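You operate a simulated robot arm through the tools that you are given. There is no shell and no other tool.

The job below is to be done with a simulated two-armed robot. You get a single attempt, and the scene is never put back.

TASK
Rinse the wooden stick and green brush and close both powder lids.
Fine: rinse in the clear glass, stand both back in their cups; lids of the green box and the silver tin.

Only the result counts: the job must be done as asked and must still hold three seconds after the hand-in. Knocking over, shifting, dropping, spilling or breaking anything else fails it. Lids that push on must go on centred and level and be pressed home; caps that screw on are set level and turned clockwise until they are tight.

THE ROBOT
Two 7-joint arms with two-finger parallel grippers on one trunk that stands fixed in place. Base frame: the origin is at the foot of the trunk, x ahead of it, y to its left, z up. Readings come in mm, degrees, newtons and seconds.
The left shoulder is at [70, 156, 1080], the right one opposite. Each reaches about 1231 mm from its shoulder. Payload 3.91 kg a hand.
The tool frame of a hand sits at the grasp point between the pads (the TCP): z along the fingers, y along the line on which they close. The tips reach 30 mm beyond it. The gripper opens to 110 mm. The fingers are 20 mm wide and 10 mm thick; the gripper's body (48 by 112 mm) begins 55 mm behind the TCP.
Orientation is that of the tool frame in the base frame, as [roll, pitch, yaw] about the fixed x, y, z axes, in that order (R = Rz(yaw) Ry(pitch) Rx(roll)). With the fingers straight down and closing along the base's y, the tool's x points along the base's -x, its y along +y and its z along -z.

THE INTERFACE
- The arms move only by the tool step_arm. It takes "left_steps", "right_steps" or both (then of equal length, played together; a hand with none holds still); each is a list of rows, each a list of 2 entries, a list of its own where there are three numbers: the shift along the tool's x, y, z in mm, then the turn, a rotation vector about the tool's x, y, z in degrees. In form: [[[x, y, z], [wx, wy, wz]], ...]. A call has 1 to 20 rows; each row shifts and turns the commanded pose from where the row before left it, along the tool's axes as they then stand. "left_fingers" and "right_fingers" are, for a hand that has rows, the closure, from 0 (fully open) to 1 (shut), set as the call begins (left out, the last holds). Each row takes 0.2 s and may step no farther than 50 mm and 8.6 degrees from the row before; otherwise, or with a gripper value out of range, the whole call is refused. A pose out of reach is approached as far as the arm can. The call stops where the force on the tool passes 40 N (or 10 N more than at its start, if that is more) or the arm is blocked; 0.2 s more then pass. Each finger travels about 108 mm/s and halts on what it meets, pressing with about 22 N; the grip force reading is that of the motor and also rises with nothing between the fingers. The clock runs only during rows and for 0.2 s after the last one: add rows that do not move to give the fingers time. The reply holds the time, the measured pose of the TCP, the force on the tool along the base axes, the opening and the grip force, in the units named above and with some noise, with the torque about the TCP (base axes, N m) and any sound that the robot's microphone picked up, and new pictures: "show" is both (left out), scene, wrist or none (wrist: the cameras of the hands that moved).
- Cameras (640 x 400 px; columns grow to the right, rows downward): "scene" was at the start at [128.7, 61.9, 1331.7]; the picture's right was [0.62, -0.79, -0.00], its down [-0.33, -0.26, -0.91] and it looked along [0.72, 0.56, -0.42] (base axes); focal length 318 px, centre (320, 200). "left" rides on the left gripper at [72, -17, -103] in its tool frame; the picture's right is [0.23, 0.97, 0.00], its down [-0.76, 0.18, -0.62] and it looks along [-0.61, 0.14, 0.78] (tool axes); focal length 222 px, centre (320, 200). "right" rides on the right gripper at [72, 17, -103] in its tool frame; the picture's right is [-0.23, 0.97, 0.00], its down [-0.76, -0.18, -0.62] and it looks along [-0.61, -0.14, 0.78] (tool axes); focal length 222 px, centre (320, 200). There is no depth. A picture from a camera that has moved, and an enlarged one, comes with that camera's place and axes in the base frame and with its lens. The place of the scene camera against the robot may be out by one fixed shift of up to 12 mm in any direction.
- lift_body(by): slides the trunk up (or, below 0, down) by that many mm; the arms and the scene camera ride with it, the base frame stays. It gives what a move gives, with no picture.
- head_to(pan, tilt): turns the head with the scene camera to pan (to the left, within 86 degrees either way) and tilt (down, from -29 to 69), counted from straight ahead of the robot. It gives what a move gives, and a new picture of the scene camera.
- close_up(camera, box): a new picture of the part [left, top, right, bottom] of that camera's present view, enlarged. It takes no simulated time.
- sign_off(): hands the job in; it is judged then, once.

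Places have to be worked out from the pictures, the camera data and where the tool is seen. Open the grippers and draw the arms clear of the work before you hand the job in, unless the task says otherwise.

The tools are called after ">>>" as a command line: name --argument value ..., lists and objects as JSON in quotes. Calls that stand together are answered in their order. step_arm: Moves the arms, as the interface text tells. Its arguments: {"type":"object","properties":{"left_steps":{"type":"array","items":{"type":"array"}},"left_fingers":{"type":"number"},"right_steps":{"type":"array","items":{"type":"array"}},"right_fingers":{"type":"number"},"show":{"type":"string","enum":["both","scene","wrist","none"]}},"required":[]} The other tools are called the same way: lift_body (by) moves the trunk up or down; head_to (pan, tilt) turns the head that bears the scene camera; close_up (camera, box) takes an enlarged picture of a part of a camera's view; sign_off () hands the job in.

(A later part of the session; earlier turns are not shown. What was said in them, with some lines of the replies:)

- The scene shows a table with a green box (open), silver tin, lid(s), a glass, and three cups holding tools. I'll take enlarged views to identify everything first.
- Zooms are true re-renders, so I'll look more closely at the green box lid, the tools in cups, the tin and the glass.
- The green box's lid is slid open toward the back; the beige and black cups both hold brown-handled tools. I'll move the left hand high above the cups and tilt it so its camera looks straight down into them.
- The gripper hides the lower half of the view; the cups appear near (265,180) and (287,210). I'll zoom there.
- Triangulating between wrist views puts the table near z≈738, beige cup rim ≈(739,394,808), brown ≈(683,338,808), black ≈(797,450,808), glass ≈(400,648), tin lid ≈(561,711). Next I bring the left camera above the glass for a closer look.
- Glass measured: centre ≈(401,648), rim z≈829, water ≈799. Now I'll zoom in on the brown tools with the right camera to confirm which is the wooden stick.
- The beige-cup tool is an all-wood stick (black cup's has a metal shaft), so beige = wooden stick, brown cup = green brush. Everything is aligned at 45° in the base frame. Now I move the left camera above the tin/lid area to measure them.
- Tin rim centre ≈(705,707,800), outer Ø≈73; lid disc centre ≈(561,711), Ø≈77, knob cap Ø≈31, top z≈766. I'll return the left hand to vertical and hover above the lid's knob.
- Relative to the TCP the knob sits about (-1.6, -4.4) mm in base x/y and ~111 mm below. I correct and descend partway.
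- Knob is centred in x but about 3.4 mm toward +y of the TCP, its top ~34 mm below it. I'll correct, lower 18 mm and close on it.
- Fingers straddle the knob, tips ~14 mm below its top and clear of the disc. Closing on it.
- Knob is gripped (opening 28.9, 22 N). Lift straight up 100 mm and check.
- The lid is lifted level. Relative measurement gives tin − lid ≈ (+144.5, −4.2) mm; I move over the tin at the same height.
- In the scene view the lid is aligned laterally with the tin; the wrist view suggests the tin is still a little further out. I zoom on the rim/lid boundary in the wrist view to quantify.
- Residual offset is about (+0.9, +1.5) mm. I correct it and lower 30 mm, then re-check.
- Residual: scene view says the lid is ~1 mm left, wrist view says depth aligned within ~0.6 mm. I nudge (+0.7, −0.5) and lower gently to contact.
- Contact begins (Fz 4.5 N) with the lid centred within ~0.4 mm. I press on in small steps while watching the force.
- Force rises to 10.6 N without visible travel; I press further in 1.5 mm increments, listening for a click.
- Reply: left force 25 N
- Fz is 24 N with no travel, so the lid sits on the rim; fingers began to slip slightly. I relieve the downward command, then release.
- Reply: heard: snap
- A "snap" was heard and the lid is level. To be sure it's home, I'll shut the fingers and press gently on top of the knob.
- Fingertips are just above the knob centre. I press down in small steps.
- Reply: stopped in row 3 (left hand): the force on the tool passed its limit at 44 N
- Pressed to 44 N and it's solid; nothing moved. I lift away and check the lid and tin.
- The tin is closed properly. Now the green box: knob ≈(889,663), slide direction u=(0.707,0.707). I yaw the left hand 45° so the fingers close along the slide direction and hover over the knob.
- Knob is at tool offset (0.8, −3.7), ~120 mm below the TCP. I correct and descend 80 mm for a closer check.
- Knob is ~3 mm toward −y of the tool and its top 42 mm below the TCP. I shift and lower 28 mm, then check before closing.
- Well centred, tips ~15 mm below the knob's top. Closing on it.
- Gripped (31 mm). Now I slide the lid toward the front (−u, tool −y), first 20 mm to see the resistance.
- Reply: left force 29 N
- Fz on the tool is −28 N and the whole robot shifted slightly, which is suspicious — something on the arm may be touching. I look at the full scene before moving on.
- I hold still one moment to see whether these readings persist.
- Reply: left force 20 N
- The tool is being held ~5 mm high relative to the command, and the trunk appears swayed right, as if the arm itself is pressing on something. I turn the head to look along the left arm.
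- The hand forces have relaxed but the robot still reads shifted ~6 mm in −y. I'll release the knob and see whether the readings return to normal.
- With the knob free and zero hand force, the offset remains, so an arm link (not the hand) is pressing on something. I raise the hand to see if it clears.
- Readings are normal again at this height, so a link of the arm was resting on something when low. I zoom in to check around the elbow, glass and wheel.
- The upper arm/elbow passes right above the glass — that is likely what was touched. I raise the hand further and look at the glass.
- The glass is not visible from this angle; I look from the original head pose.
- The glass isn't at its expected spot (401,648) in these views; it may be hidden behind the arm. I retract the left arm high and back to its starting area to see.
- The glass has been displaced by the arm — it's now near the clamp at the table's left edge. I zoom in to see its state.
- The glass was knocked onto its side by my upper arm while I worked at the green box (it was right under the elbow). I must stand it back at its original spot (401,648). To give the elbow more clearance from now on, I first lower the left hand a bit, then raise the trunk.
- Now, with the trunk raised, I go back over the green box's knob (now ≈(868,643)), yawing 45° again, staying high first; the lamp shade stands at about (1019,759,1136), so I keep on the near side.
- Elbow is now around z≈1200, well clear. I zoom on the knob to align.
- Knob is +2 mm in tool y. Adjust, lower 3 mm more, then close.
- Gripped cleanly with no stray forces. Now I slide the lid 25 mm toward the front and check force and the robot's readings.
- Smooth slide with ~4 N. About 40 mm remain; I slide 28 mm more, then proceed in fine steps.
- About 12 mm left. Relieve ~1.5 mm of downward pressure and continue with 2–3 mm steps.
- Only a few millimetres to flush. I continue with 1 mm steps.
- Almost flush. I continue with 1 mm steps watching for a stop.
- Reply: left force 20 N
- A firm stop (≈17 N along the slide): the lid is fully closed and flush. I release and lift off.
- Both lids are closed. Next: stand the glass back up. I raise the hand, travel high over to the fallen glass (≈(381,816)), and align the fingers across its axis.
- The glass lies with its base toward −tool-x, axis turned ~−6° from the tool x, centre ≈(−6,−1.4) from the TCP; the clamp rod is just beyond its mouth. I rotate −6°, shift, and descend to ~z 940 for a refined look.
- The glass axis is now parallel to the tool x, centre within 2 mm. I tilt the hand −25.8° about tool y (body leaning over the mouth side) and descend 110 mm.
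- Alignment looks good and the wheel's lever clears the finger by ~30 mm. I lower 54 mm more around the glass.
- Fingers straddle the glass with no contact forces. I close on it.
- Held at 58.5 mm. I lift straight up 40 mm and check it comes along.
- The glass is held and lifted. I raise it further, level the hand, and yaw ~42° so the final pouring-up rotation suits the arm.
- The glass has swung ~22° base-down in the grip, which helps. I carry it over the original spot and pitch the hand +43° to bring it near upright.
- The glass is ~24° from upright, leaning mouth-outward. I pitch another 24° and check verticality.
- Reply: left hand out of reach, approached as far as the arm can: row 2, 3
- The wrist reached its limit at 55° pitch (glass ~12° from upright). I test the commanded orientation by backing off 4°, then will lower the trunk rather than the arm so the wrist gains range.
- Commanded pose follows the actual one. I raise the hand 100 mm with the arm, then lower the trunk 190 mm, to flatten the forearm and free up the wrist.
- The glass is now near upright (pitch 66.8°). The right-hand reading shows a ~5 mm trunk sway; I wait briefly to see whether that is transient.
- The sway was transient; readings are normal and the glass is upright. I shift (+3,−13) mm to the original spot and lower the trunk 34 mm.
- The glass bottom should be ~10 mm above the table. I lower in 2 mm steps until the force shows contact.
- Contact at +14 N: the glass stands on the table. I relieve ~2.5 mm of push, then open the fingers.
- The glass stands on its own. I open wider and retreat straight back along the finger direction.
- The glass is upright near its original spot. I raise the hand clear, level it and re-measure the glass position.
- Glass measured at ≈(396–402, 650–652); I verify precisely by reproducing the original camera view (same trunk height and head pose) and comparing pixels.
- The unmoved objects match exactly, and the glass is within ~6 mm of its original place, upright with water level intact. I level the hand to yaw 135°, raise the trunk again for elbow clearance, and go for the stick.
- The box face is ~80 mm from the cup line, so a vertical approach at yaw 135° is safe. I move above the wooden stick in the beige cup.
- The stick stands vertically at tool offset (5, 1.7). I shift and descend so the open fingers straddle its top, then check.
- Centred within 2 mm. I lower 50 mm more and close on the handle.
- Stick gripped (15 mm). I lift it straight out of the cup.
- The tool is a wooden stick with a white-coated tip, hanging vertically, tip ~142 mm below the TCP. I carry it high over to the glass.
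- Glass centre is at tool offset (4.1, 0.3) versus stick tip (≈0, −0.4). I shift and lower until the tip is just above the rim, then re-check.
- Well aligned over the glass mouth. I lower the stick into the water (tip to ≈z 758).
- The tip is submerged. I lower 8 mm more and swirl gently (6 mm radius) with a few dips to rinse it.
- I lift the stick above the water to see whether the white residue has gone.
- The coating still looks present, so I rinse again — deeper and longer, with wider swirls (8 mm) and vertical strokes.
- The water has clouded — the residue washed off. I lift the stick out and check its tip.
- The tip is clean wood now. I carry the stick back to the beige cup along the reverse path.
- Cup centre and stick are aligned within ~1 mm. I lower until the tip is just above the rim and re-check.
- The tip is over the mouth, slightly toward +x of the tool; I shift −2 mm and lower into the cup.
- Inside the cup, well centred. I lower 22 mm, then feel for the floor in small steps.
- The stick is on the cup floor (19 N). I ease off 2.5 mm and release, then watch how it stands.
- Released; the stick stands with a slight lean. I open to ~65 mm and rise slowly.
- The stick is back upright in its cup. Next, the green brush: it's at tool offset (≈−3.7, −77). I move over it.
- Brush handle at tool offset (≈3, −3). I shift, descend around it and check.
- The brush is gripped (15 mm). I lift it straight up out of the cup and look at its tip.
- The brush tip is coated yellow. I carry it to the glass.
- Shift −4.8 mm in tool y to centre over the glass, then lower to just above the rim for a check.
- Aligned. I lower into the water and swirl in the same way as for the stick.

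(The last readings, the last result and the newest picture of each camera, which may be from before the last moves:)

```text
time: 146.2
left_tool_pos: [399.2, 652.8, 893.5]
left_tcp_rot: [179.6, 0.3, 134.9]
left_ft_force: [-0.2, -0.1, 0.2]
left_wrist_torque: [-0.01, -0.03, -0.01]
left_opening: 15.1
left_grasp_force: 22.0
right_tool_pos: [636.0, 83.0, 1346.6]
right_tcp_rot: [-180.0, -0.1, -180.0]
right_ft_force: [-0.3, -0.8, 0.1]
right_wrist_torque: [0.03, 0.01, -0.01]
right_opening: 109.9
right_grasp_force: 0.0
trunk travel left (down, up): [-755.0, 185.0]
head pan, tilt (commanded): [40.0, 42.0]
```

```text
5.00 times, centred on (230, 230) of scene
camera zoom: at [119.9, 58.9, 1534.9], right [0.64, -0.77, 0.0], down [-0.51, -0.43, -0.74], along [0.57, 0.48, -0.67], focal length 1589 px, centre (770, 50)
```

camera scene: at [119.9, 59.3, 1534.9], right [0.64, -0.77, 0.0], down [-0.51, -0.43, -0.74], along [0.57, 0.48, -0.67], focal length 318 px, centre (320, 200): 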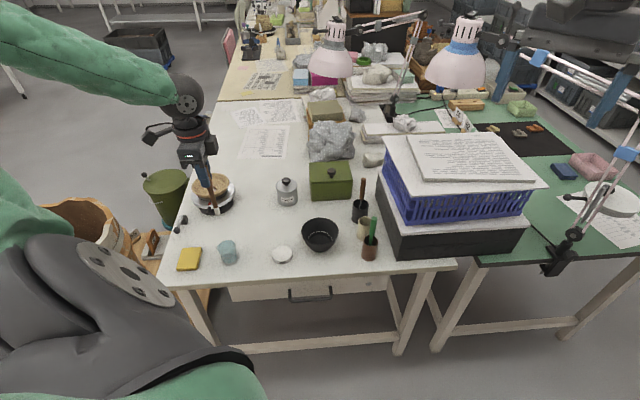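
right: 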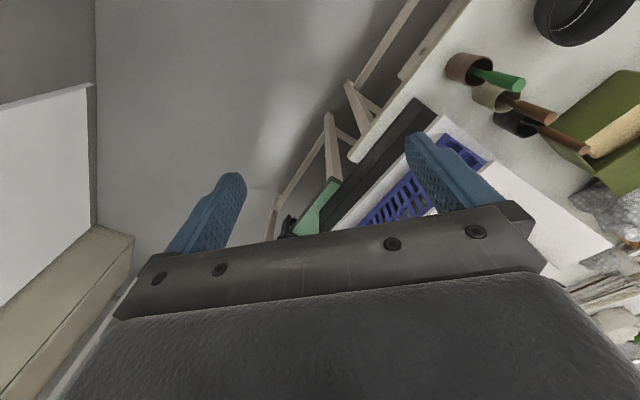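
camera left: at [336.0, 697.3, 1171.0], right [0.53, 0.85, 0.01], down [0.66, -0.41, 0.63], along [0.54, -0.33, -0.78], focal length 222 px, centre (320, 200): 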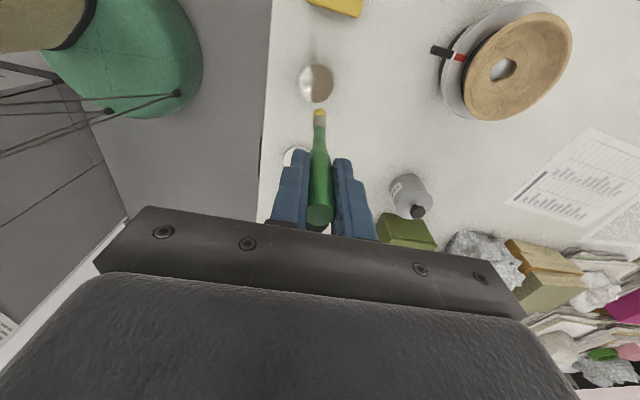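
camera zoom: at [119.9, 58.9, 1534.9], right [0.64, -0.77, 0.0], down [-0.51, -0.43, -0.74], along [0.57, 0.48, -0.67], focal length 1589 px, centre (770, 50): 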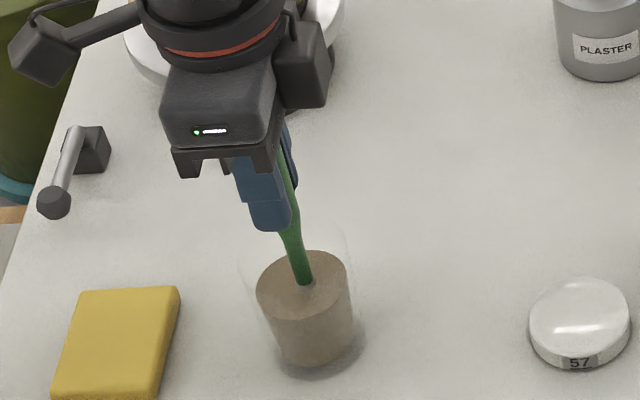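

I add vertical and lateral strokes, then lift to inspect the brush tip.

>>> step_arm --left_steps '[[[0, 0, -12], [0, 0, 0]], [[0, 0, 12], [0, 0, 0]], [[0, 0, -12], [0, 0, 0]], [[0, 0, 12], [0, 0, 0]], [[8, 0, 0], [0, 0, 0]], [[-16, 0, 0], [0, 0, 0]], [[16, 0, 0], [0, 0, 0]], [[-16, 0, 0], [0, 0, 0]], [[16, 0, 0], [0, 0, 0]], [[-8, 0, 0], [0, 0, 0]], [[0, 8, 0], [0, 0, 0]], [[0, -16, 0], [0, 0, 0]], [[0, 16, 0], [0, 0, 0]], [[0, -16, 0], [0, 0, 0]], [[0, 16, 0], [0, 0, 0]], [[0, -8, 0], [0, 0, 0]], [[0, 0, 0], [0, 0, 0]], [[0, 0, 0], [0, 0, 0]], [[0, 0, 0], [0, 0, 0]]]' --show "none"

>>> step_arm --left_steps '[[[0, 0, -25], [0, 0, 0]], [[0, 0, -30], [0, 0, 0]], [[0, 0, -30], [0, 0, 0]], [[0, 0, -35], [0, 0, 0]], [[0, 0, -35], [0, 0, 0]], [[0, 0, 0], [0, 0, 0]]]' --show "none"

>>> close_up --camera "scene" --box '[185, 150, 265, 260]'

>>> close_up --camera "left" --box '[260, 40, 380, 140]'

```text
time: 150.2
left_tool_pos: [398.3, 653.0, 893.3]
left_tcp_rot: [179.6, 0.3, 135.0]
left_ft_force: [0.7, 0.1, 0.2]
left_wrist_torque: [0.0, -0.02, -0.02]
left_opening: 15.2
left_grasp_force: 22.4
right_tool_pos: [635.8, 83.6, 1345.4]
right_tcp_rot: [180.0, 0.0, 180.0]
right_ft_force: [0.1, 0.2, 0.5]
right_wrist_torque: [-0.02, -0.01, 0.0]
right_opening: 109.9
right_grasp_force: 0.1
trunk travel left (down, up): [-755.0, 185.0]
head pan, tilt (commanded): [40.0, 42.0]
```

```text
time: 151.6
left_tool_pos: [398.6, 651.7, 1047.3]
left_tcp_rot: [179.6, 0.3, 134.9]
left_ft_force: [-0.5, 0.5, -1.0]
left_wrist_torque: [0.01, 0.02, 0.0]
left_opening: 15.4
left_grasp_force: 22.5
right_tool_pos: [636.4, 83.2, 1345.2]
right_tcp_rot: [-179.9, 0.0, -180.0]
right_ft_force: [0.0, -0.8, -0.5]
right_wrist_torque: [-0.03, -0.01, -0.03]
right_opening: 110.3
right_grasp_force: 0.0
trunk travel left (down, up): [-755.0, 185.0]
head pan, tilt (commanded): [40.0, 42.0]
```

```text
3.64 times, centred on (225, 205) of scene
camera zoom: at [120.9, 59.7, 1534.8], right [0.64, -0.77, 0.0], down [-0.51, -0.43, -0.74], along [0.57, 0.48, -0.67], focal length 1156 px, centre (666, 182)
```

zoom: 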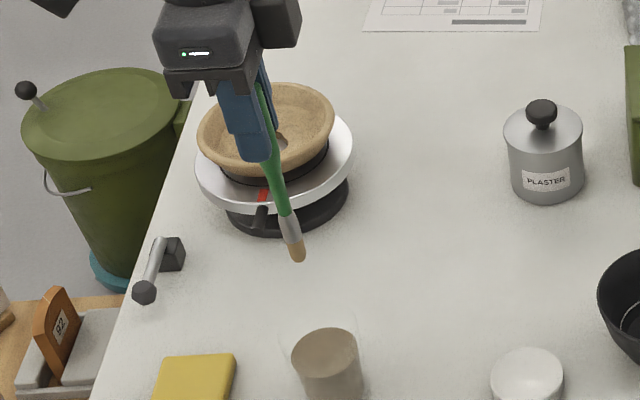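

```text
4.00 times, centred on (320, 90) of left
camera zoom: at [333.6, 690.7, 1150.2], right [0.53, 0.85, 0.0], down [0.66, -0.41, 0.63], along [0.53, -0.33, -0.78], focal length 888 px, centre (320, 640)
```

zoom: 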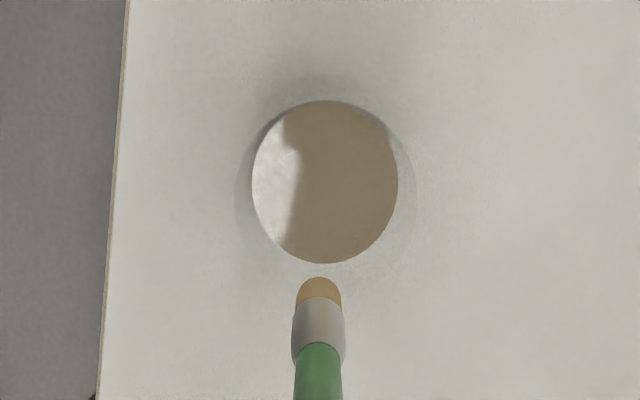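

The bristles are clean (tan) now. I carry the brush back to the brown cup.

>>> step_arm --left_steps '[[[-47, -2.59, -2.2], [0, 0, 0]], [[-47, -2.59, -2.2], [0, 0, 0]], [[-47, -2.59, -2.2], [0, 0, 0]], [[-47, -2.59, -2.2], [0, 0, 0]], [[-47, -2.59, -2.2], [0, 0, 0]], [[-47, -2.59, -2.2], [0, 0, 0]], [[-47, -2.59, -2.2], [0, 0, 0]], [[-47, -2.59, -2.2], [0, 0, 0]], [[-46.9, -2.59, -2.2], [0, 0, 0]], [[0, 0, 0], [0, 0, 0]], [[0, 0, 0], [0, 0, 0]]]' --show "wrist"

>>> close_up --camera "left" --box '[220, 40, 420, 200]'

>>> close_up --camera "scene" --box '[330, 140, 420, 270]'

```text
time: 154.0
left_tool_pos: [683.2, 337.7, 1068.3]
left_tcp_rot: [179.5, 0.2, 134.9]
left_ft_force: [-0.5, 0.2, -0.5]
left_wrist_torque: [0.02, 0.03, 0.01]
left_opening: 15.1
left_grasp_force: 21.7
right_tool_pos: [636.1, 82.1, 1345.1]
right_tcp_rot: [179.9, 0.0, 179.9]
right_ft_force: [0.1, -0.2, 0.8]
right_wrist_torque: [0.01, 0.02, 0.03]
right_opening: 109.8
right_grasp_force: 0.1
trunk travel left (down, up): [-755.0, 185.0]
head pan, tilt (commanded): [40.0, 42.0]
camera left: at [617.3, 376.2, 1171.2], right [0.53, 0.85, 0.01], down [0.66, -0.42, 0.63], along [0.53, -0.33, -0.78], focal length 222 px, centre (320, 200)
```

left: 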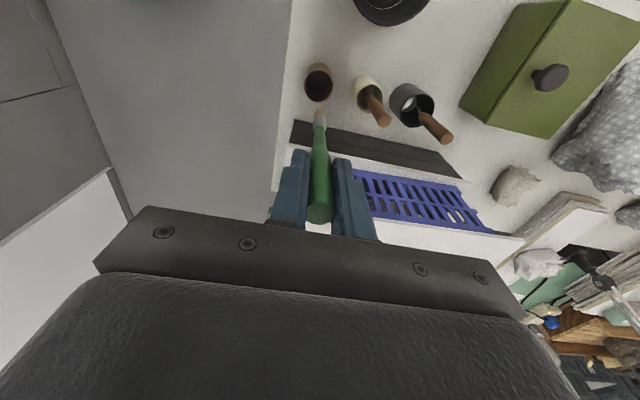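

```text
2.50 times, centred on (320, 120) of left
camera zoom: at [617.3, 376.2, 1171.2], right [0.53, 0.85, 0.01], down [0.66, -0.42, 0.63], along [0.53, -0.33, -0.78], focal length 555 px, centre (320, 400)
```

zoom: 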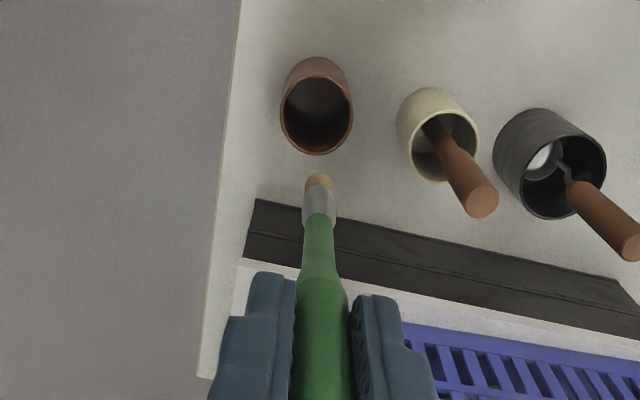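

```text
3.08 times, centred on (375, 205) of scene
camera zoom: at [121.0, 58.0, 1534.9], right [0.64, -0.77, 0.0], down [-0.51, -0.43, -0.74], along [0.57, 0.48, -0.67], focal length 978 px, centre (151, 185)
```

zoom: 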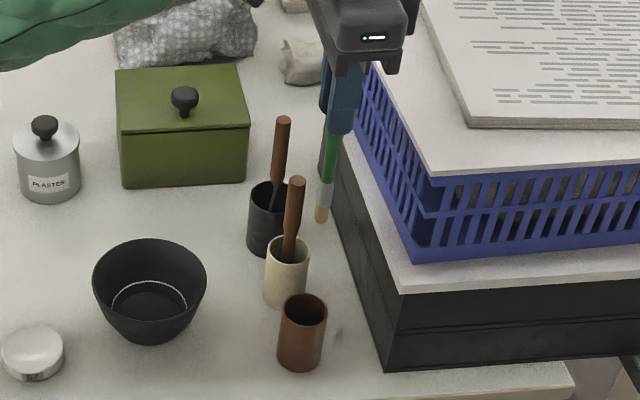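

Aligned within ~1–2 mm. I shift (−2,−1) and lower to just above the rim.

>>> step_arm --left_steps '[[[-2, -1, 30], [0, 0, 0]], [[0, 0, 35], [0, 0, 0]], [[0, 0, 30], [0, 0, 0]], [[0, 0, 0], [0, 0, 0]]]' --show "none"

>>> close_up --camera "left" --box '[240, 60, 400, 180]'

>>> close_up --camera "scene" --box '[340, 190, 400, 270]'

```text
time: 155.0
left_tool_pos: [682.6, 334.4, 975.4]
left_tcp_rot: [179.6, 0.2, 134.9]
left_ft_force: [0.2, 0.2, 0.1]
left_wrist_torque: [0.0, 0.01, 0.04]
left_opening: 15.0
left_grasp_force: 22.3
right_tool_pos: [634.0, 84.4, 1346.0]
right_tcp_rot: [179.9, -0.1, -180.0]
right_ft_force: [0.1, 0.2, -1.3]
right_wrist_torque: [0.01, 0.03, 0.01]
right_opening: 110.1
right_grasp_force: 0.0
trunk travel left (down, up): [-755.0, 185.0]
head pan, tilt (commanded): [40.0, 42.0]
```

```text
3.33 times, centred on (320, 120) of left
camera zoom: at [617.9, 374.7, 1077.3], right [0.53, 0.85, 0.01], down [0.66, -0.42, 0.63], along [0.53, -0.33, -0.78], focal length 740 px, centre (320, 467)
```

zoom: 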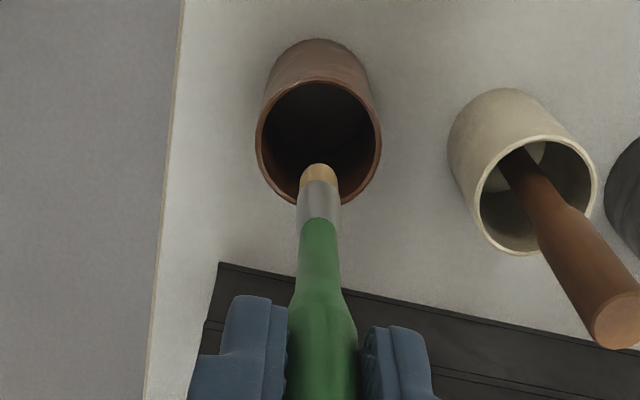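

```text
5.00 times, centred on (370, 230) of scene
camera zoom: at [120.3, 58.5, 1534.9], right [0.64, -0.77, 0.0], down [-0.51, -0.43, -0.74], along [0.57, 0.48, -0.67], focal length 1589 px, centre (70, 50)
```

zoom: 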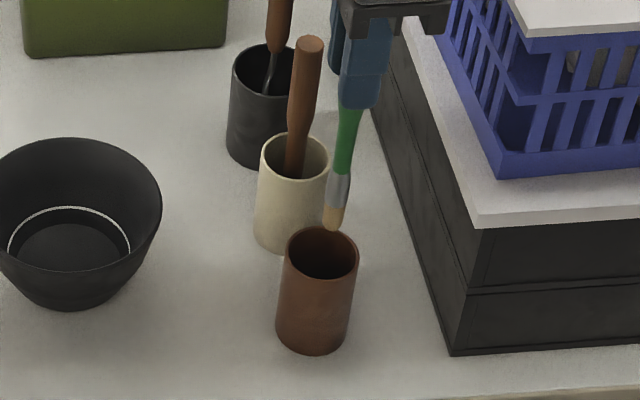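

The scene view suggests the brush is ~3–5 mm toward the box; I shift +3 mm in tool x and lower into the cup.

>>> step_arm --left_steps '[[[3, 0, 20], [0, 0, 0]], [[0, 0, 20], [0, 0, 0]], [[0, 0, 20], [0, 0, 0]], [[0, 0, 0], [0, 0, 0]]]' --show "none"

>>> close_up --camera "left" --box '[240, 60, 400, 180]'

>>> close_up --camera "scene" --box '[340, 190, 400, 270]'

```text
time: 156.0
left_tool_pos: [680.9, 338.2, 914.6]
left_tcp_rot: [179.6, 0.3, 134.8]
left_ft_force: [-1.4, -0.6, -0.2]
left_wrist_torque: [0.01, -0.01, -0.01]
left_opening: 15.5
left_grasp_force: 21.8
right_tool_pos: [635.4, 84.0, 1346.7]
right_tcp_rot: [-180.0, 0.0, -180.0]
right_ft_force: [-1.0, -0.7, 0.7]
right_wrist_torque: [0.0, 0.0, -0.01]
right_opening: 109.9
right_grasp_force: 0.0
trunk travel left (down, up): [-755.0, 185.0]
head pan, tilt (commanded): [40.0, 42.0]
```

```text
3.33 times, centred on (320, 120) of left
camera zoom: at [615.2, 377.5, 1017.7], right [0.53, 0.85, 0.01], down [0.66, -0.41, 0.63], along [0.53, -0.33, -0.78], focal length 740 px, centre (320, 467)
```

zoom: 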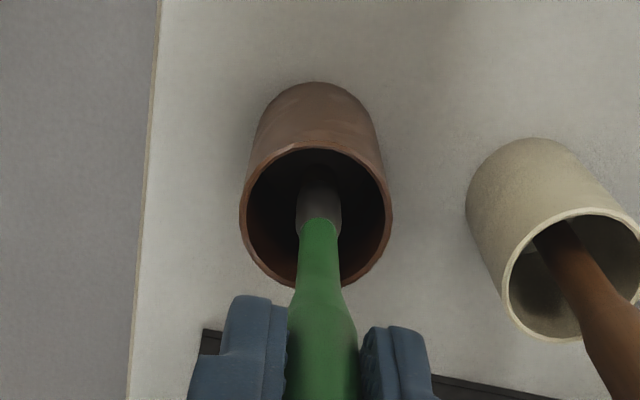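

```text
5.00 times, centred on (370, 230) of scene
camera zoom: at [120.2, 58.8, 1534.9], right [0.64, -0.77, 0.0], down [-0.51, -0.43, -0.74], along [0.57, 0.48, -0.67], focal length 1589 px, centre (70, 50)
```

zoom: 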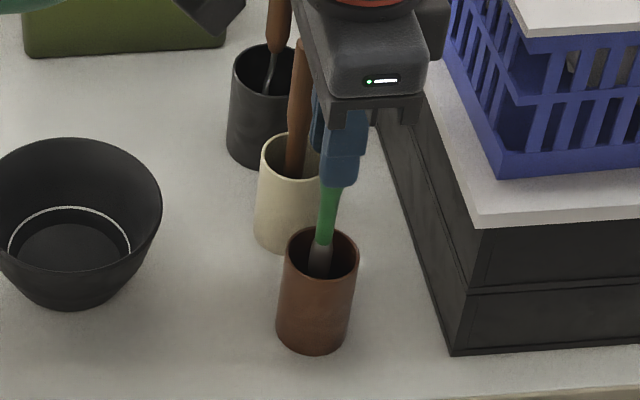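

Nicely centred in the brown cup. I lower 25 mm and feel for the floor.

>>> step_arm --left_steps '[[[0, 0, 13], [0, 0, 0]], [[0, 0, 12], [0, 0, 0]], [[0, 0, 2], [0, 0, 0]], [[0, 0, 0], [0, 0, 0]]]' --show "none"

>>> step_arm --left_steps '[[[0, 0, 1.5], [0, 0, 0]], [[0, 0, 1.5], [0, 0, 0]], [[0, 0, 0], [0, 0, 0]]]' --show "none"

```text
time: 157.0
left_tool_pos: [681.3, 337.4, 887.8]
left_tcp_rot: [179.7, 0.3, 134.9]
left_ft_force: [0.5, -0.5, 0.5]
left_wrist_torque: [0.04, 0.06, 0.02]
left_opening: 15.2
left_grasp_force: 21.6
right_tool_pos: [635.1, 84.4, 1345.8]
right_tcp_rot: [-179.9, 0.0, -180.0]
right_ft_force: [-0.7, -0.2, 0.4]
right_wrist_torque: [-0.01, 0.0, -0.01]
right_opening: 110.1
right_grasp_force: 0.2
trunk travel left (down, up): [-755.0, 185.0]
head pan, tilt (commanded): [40.0, 42.0]
```

```text
time: 157.8
left_tool_pos: [681.0, 337.1, 885.1]
left_tcp_rot: [179.5, 0.3, 135.0]
left_ft_force: [0.3, 0.9, 8.5]
left_wrist_torque: [0.13, 0.01, -0.02]
left_opening: 15.1
left_grasp_force: 22.0
right_tool_pos: [634.8, 83.3, 1347.2]
right_tcp_rot: [-180.0, 0.0, 180.0]
right_ft_force: [-0.3, -0.7, -0.8]
right_wrist_torque: [0.0, 0.0, -0.02]
right_opening: 109.7
right_grasp_force: 0.0
trunk travel left (down, up): [-755.0, 185.0]
head pan, tilt (commanded): [40.0, 42.0]
```

Contact with the cup floor (8.5 N). I relieve 1.5 mm, release, and look.

>>> step_arm --left_steps '[[[0, 0, -1.3], [0, 0, 0]], [[0, 0, 0], [0, 0, 0]]]' --show "none"

>>> step_arm --left_steps '[[[0, 0, 0], [0, 0, 0]], [[0, 0, 0], [0, 0, 0]], [[0, 0, 0], [0, 0, 0]], [[0, 0, 0], [0, 0, 0]]]' --left_fingers 0.7 --show "none"

>>> close_up --camera "left" --box '[220, 60, 420, 220]'

```text
time: 158.4
left_tool_pos: [678.3, 337.2, 885.7]
left_tcp_rot: [179.6, 0.3, 134.9]
left_ft_force: [2.0, -0.5, 4.0]
left_wrist_torque: [0.0, -0.17, 0.0]
left_opening: 15.3
left_grasp_force: 22.0
right_tool_pos: [635.5, 82.2, 1346.5]
right_tcp_rot: [-180.0, 0.0, -180.0]
right_ft_force: [-0.2, -0.8, 0.5]
right_wrist_torque: [0.0, 0.03, -0.01]
right_opening: 109.9
right_grasp_force: 0.0
trunk travel left (down, up): [-755.0, 185.0]
head pan, tilt (commanded): [40.0, 42.0]
```

```text
time: 159.4
left_tool_pos: [679.5, 336.9, 885.0]
left_tcp_rot: [179.6, 0.1, 134.9]
left_ft_force: [0.5, 0.5, 0.4]
left_wrist_torque: [0.0, -0.01, -0.02]
left_opening: 33.0
left_grasp_force: 0.0
right_tool_pos: [636.4, 83.4, 1346.4]
right_tcp_rot: [-180.0, 0.0, -180.0]
right_ft_force: [0.3, 0.3, 0.2]
right_wrist_torque: [0.01, -0.01, 0.04]
right_opening: 110.3
right_grasp_force: 0.1
trunk travel left (down, up): [-755.0, 185.0]
head pan, tilt (commanded): [40.0, 42.0]
```

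```text
2.50 times, centred on (320, 140) of left
camera zoom: at [614.6, 376.4, 987.5], right [0.53, 0.85, 0.01], down [0.66, -0.41, 0.63], along [0.53, -0.33, -0.78], focal length 555 px, centre (320, 350)
```

zoom: 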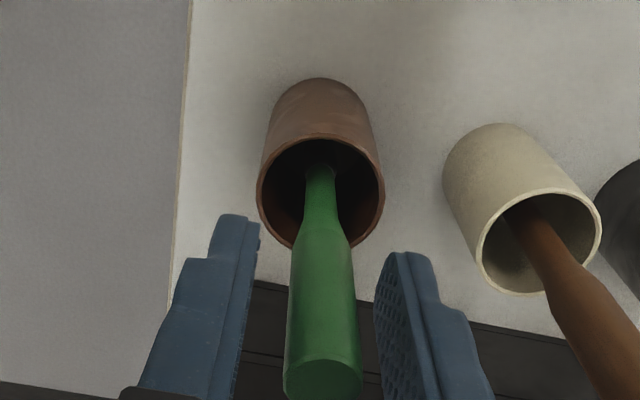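

The brush stands freely. I rise slowly with the fingers at ~45 mm, clear of the neighbouring stick.

>>> step_arm --left_steps '[[[0, 0, 0], [0, 0, 0]], [[0, 0, 0], [0, 0, 0]], [[0, 0, -10], [0, 0, 0]], [[0, 0, -15], [0, 0, 0]], [[0, 0, -20], [0, 0, 0]], [[0, 0, -25], [0, 0, 0]], [[0, 0, -35], [0, 0, 0]], [[0, 0, -40], [0, 0, 0]], [[0, 0, -40], [0, 0, 0]], [[0, 0, 0], [0, 0, 0]]]' --left_fingers 0.58 --show "both"

>>> close_up --camera "scene" --box '[330, 160, 410, 270]'

>>> close_up --camera "left" --box '[220, 30, 440, 180]'

```text
time: 161.6
left_tool_pos: [680.2, 337.5, 1068.4]
left_tcp_rot: [179.7, 0.2, 134.9]
left_ft_force: [0.9, -0.8, -0.2]
left_wrist_torque: [0.01, 0.02, -0.02]
left_opening: 46.3
left_grasp_force: 0.0
right_tool_pos: [635.1, 83.2, 1346.9]
right_tcp_rot: [-180.0, 0.0, 180.0]
right_ft_force: [-0.2, 0.4, 0.1]
right_wrist_torque: [0.02, 0.0, -0.02]
right_opening: 110.3
right_grasp_force: 0.2
trunk travel left (down, up): [-755.0, 185.0]
head pan, tilt (commanded): [40.0, 42.0]
camera scene: at [120.5, 59.1, 1534.9], right [0.64, -0.77, 0.0], down [-0.51, -0.43, -0.74], along [0.57, 0.48, -0.67], focal length 318 px, centre (320, 200)
camera left: at [615.4, 376.1, 1170.7], right [0.53, 0.85, 0.0], down [0.66, -0.41, 0.63], along [0.53, -0.33, -0.78], focal length 222 px, centre (320, 200)
```

scene: 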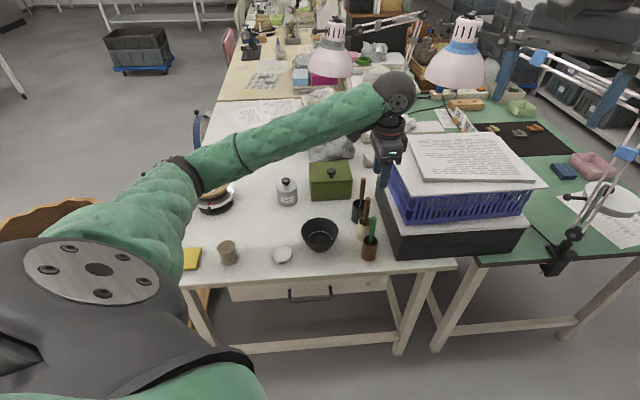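
left: 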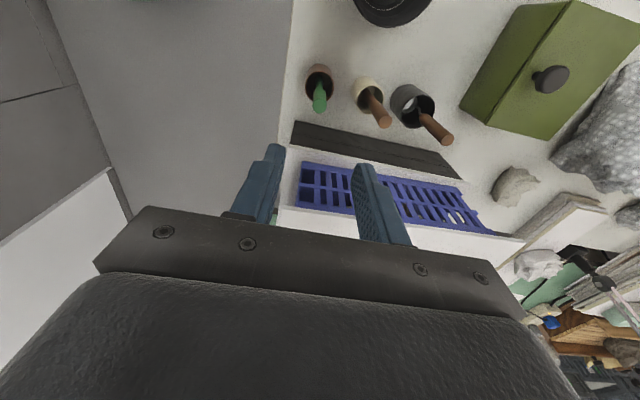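

```text
3.64 times, centred on (370, 215) of scene
camera zoom: at [120.5, 59.1, 1534.9], right [0.64, -0.77, 0.0], down [-0.51, -0.43, -0.74], along [0.57, 0.48, -0.67], focal length 1156 px, centre (138, 146)
```

zoom: 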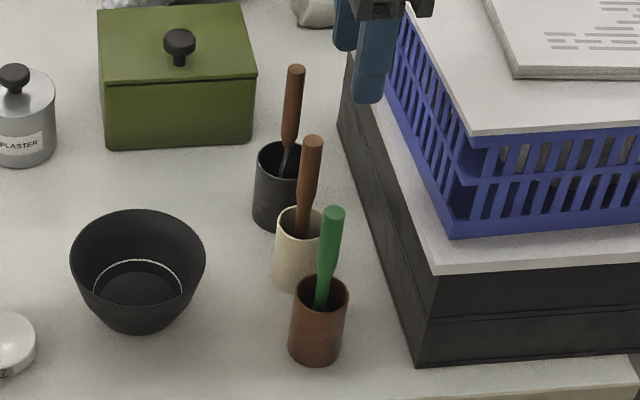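

```text
2.67 times, centred on (330, 105) of left
camera zoom: at [615.4, 376.1, 1170.7], right [0.53, 0.85, 0.0], down [0.66, -0.41, 0.63], along [0.53, -0.33, -0.78], focal length 592 px, centre (293, 453)
```

zoom: 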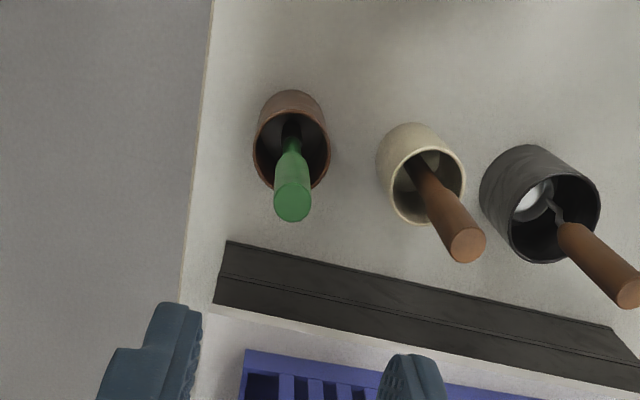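

Both tools are rinsed and back in their cups. I now retract the left arm high to its starting configuration.

>>> step_arm --left_steps '[[[0, 0, -45], [0, 0, 0]], [[0, 0, -45], [0, 0, 0]], [[0, 0, -45], [0, 0, 0]], [[0, 0, -45], [0, 0, 0]], [[0, 0, -45], [0, 0, 0]], [[37.6, 2.8, -19.6], [0, 0, 0]], [[37.6, 2.8, -19.6], [0, 0, 0]], [[37.6, 2.8, -19.6], [0, 0, 0]], [[37.6, 2.8, -19.6], [0, 0, 0]], [[37.6, 2.8, -19.6], [0, 0, 0]], [[37.6, 2.8, -19.6], [0, 0, 0]], [[37.6, 2.8, -19.6], [0, 0, 0]], [[0, 0, 0], [0, 0, -7.5]], [[0, 0, 0], [0, 0, -7.5]], [[0, 0, 0], [0, 0, -7.5]], [[0, 0, 0], [0, 0, -7.5]], [[0, 0, 0], [0, 0, -7.5]], [[0, 0, 0], [0, 0, -7.5]], [[0, 0, 0], [0, 0, 0]]]' --left_fingers 0.0 --show "none"

>>> lift_body --by -230

>>> head_to --pan 38 --tilt 24.7

>>> close_up --camera "scene" --box '[240, 180, 400, 280]'

>>> close_up --camera "scene" --box '[120, 240, 280, 340]'

>>> close_up --camera "scene" --box '[240, 230, 400, 330]'

```text
time: 165.6
left_tool_pos: [506.1, 538.4, 1430.5]
left_tcp_rot: [179.9, 0.5, -180.0]
left_ft_force: [0.0, 0.2, 0.3]
left_wrist_torque: [0.02, 0.02, -0.04]
left_opening: 110.2
left_grasp_force: 0.1
right_tool_pos: [635.9, 84.1, 1345.4]
right_tcp_rot: [180.0, -0.1, -180.0]
right_ft_force: [-0.6, 0.7, -0.1]
right_wrist_torque: [0.0, 0.01, 0.04]
right_opening: 109.9
right_grasp_force: 0.1
trunk travel left (down, up): [-755.0, 185.0]
head pan, tilt (commanded): [40.0, 42.0]
```

```text
time: 168.0
left_tool_pos: [503.8, 537.5, 1201.7]
left_tcp_rot: [179.8, 0.5, 179.8]
left_ft_force: [-0.3, 0.0, 0.7]
left_wrist_torque: [0.04, 0.0, -0.01]
left_opening: 110.0
left_grasp_force: 0.0
right_tool_pos: [635.4, 83.5, 1115.7]
right_tcp_rot: [179.9, 0.0, 180.0]
right_ft_force: [-0.5, 0.3, -0.6]
right_wrist_torque: [-0.02, 0.01, -0.03]
right_opening: 109.9
right_grasp_force: 0.0
trunk travel left (down, up): [-525.0, 415.0]
head pan, tilt (commanded): [40.0, 42.0]
```

```text
time: 168.8
left_tool_pos: [503.7, 537.4, 1200.8]
left_tcp_rot: [179.8, 0.4, 179.9]
left_ft_force: [0.5, 0.0, 0.9]
left_wrist_torque: [0.0, -0.02, -0.01]
left_opening: 110.1
left_grasp_force: 0.0
right_tool_pos: [634.8, 82.9, 1115.9]
right_tcp_rot: [-180.0, 0.0, -180.0]
right_ft_force: [-0.2, 0.7, -0.2]
right_wrist_torque: [-0.04, -0.03, -0.03]
right_opening: 109.9
right_grasp_force: 0.1
trunk travel left (down, up): [-525.0, 415.0]
head pan, tilt (commanded): [38.0, 24.7]
camera scene: at [128.7, 61.9, 1331.6], right [0.62, -0.79, 0.0], down [-0.33, -0.26, -0.91], along [0.72, 0.56, -0.42], focal length 318 px, centre (320, 200)
```

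scene: 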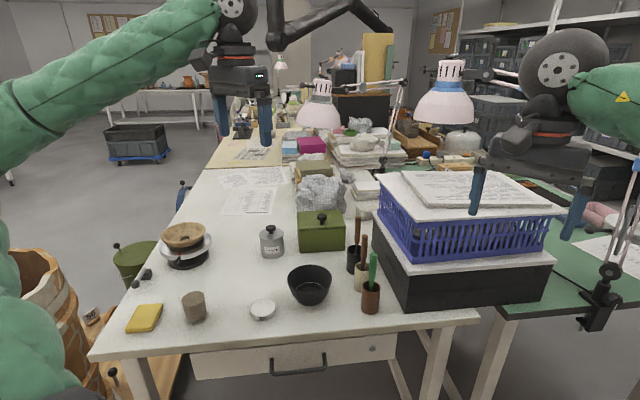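

```text
4.00 times, centred on (320, 230) of scene
camera zoom: at [128.7, 61.9, 1331.6], right [0.62, -0.79, 0.0], down [-0.33, -0.26, -0.91], along [0.72, 0.56, -0.42], focal length 1272 px, centre (320, 80)
```

zoom: 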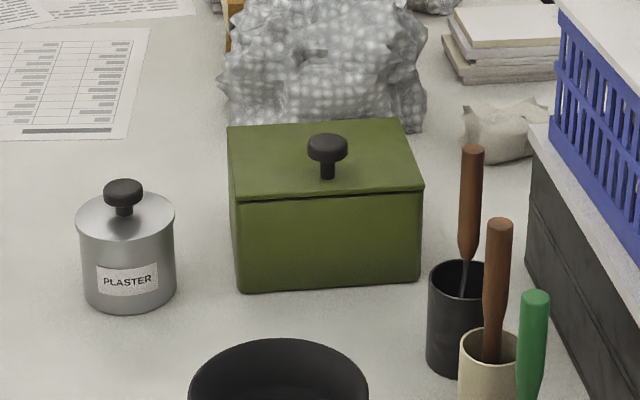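

```text
4.00 times, centred on (200, 290) of scene
camera zoom: at [128.7, 61.9, 1331.6], right [0.62, -0.79, 0.0], down [-0.33, -0.26, -0.91], along [0.72, 0.56, -0.42], focal length 1272 px, centre (800, -160)
```

zoom: 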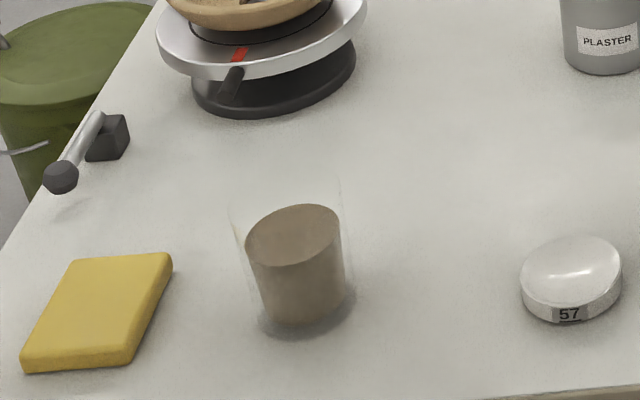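

```text
4.00 times, centred on (320, 280) of scene
camera zoom: at [128.7, 61.9, 1331.6], right [0.62, -0.79, 0.0], down [-0.33, -0.26, -0.91], along [0.72, 0.56, -0.42], focal length 1272 px, centre (320, -120)
```

zoom: 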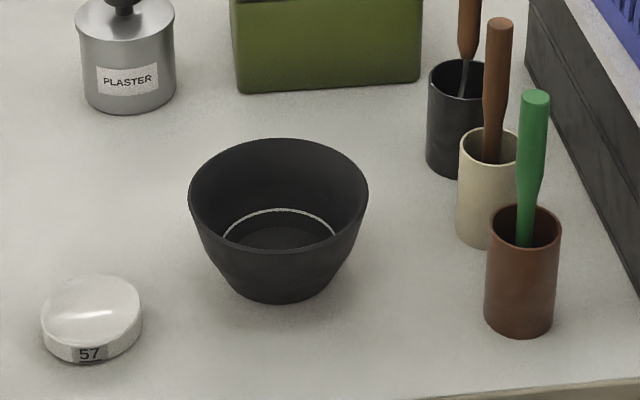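

Final comparison with the starting view: cups, bowl, tin, green box, sponge, clamp and wheel are all in place. The tin lid is seated, the box lid is flush, and both tools are clean and upright in their own cups. The glass is upright about 5 mm from where it started, after my arm tipped it earlier and I stood it back up. Both grippers are open and clear of the work, so I'm handing in.

>>> sign_off

```text
The job is handed in.
```

I handed in the job with everything asked for done. But during the work I knocked over the water glass, which may fail the attempt under your rules.

**What is done:**
- **Silver tin:** the lid is on level and centred, and I heard it snap. A further press to about 44 N did not move it.
- **Green box:** the sliding lid is closed against its stop and flush with the front edge.
- **Wooden stick:** rinsed until the white residue was gone, then stood back in the beige cup.
- **Green brush:** rinsed until the yellow was gone, then stood back in the brown cup.

**What went wrong:**
- **How it happened:** while I was closing the green box, the left upper arm came down on the clear glass. The glass tipped over and slid to the clamp at the table's left edge.
- **What I did about it:** I raised the trunk to clear the elbow. Then I picked up the glass and stood it upright about 5 mm from where it started.
- **Spillage:** the water level looked unchanged and I saw no spill on the table. I can't say whether tipping it counts as a knock-over or a spill.

The water in the glass is now cloudy from the rinsing. In a last comparison with the starting view, nothing else I compared had moved. Both grippers are open and the arms are back at their starting positions.
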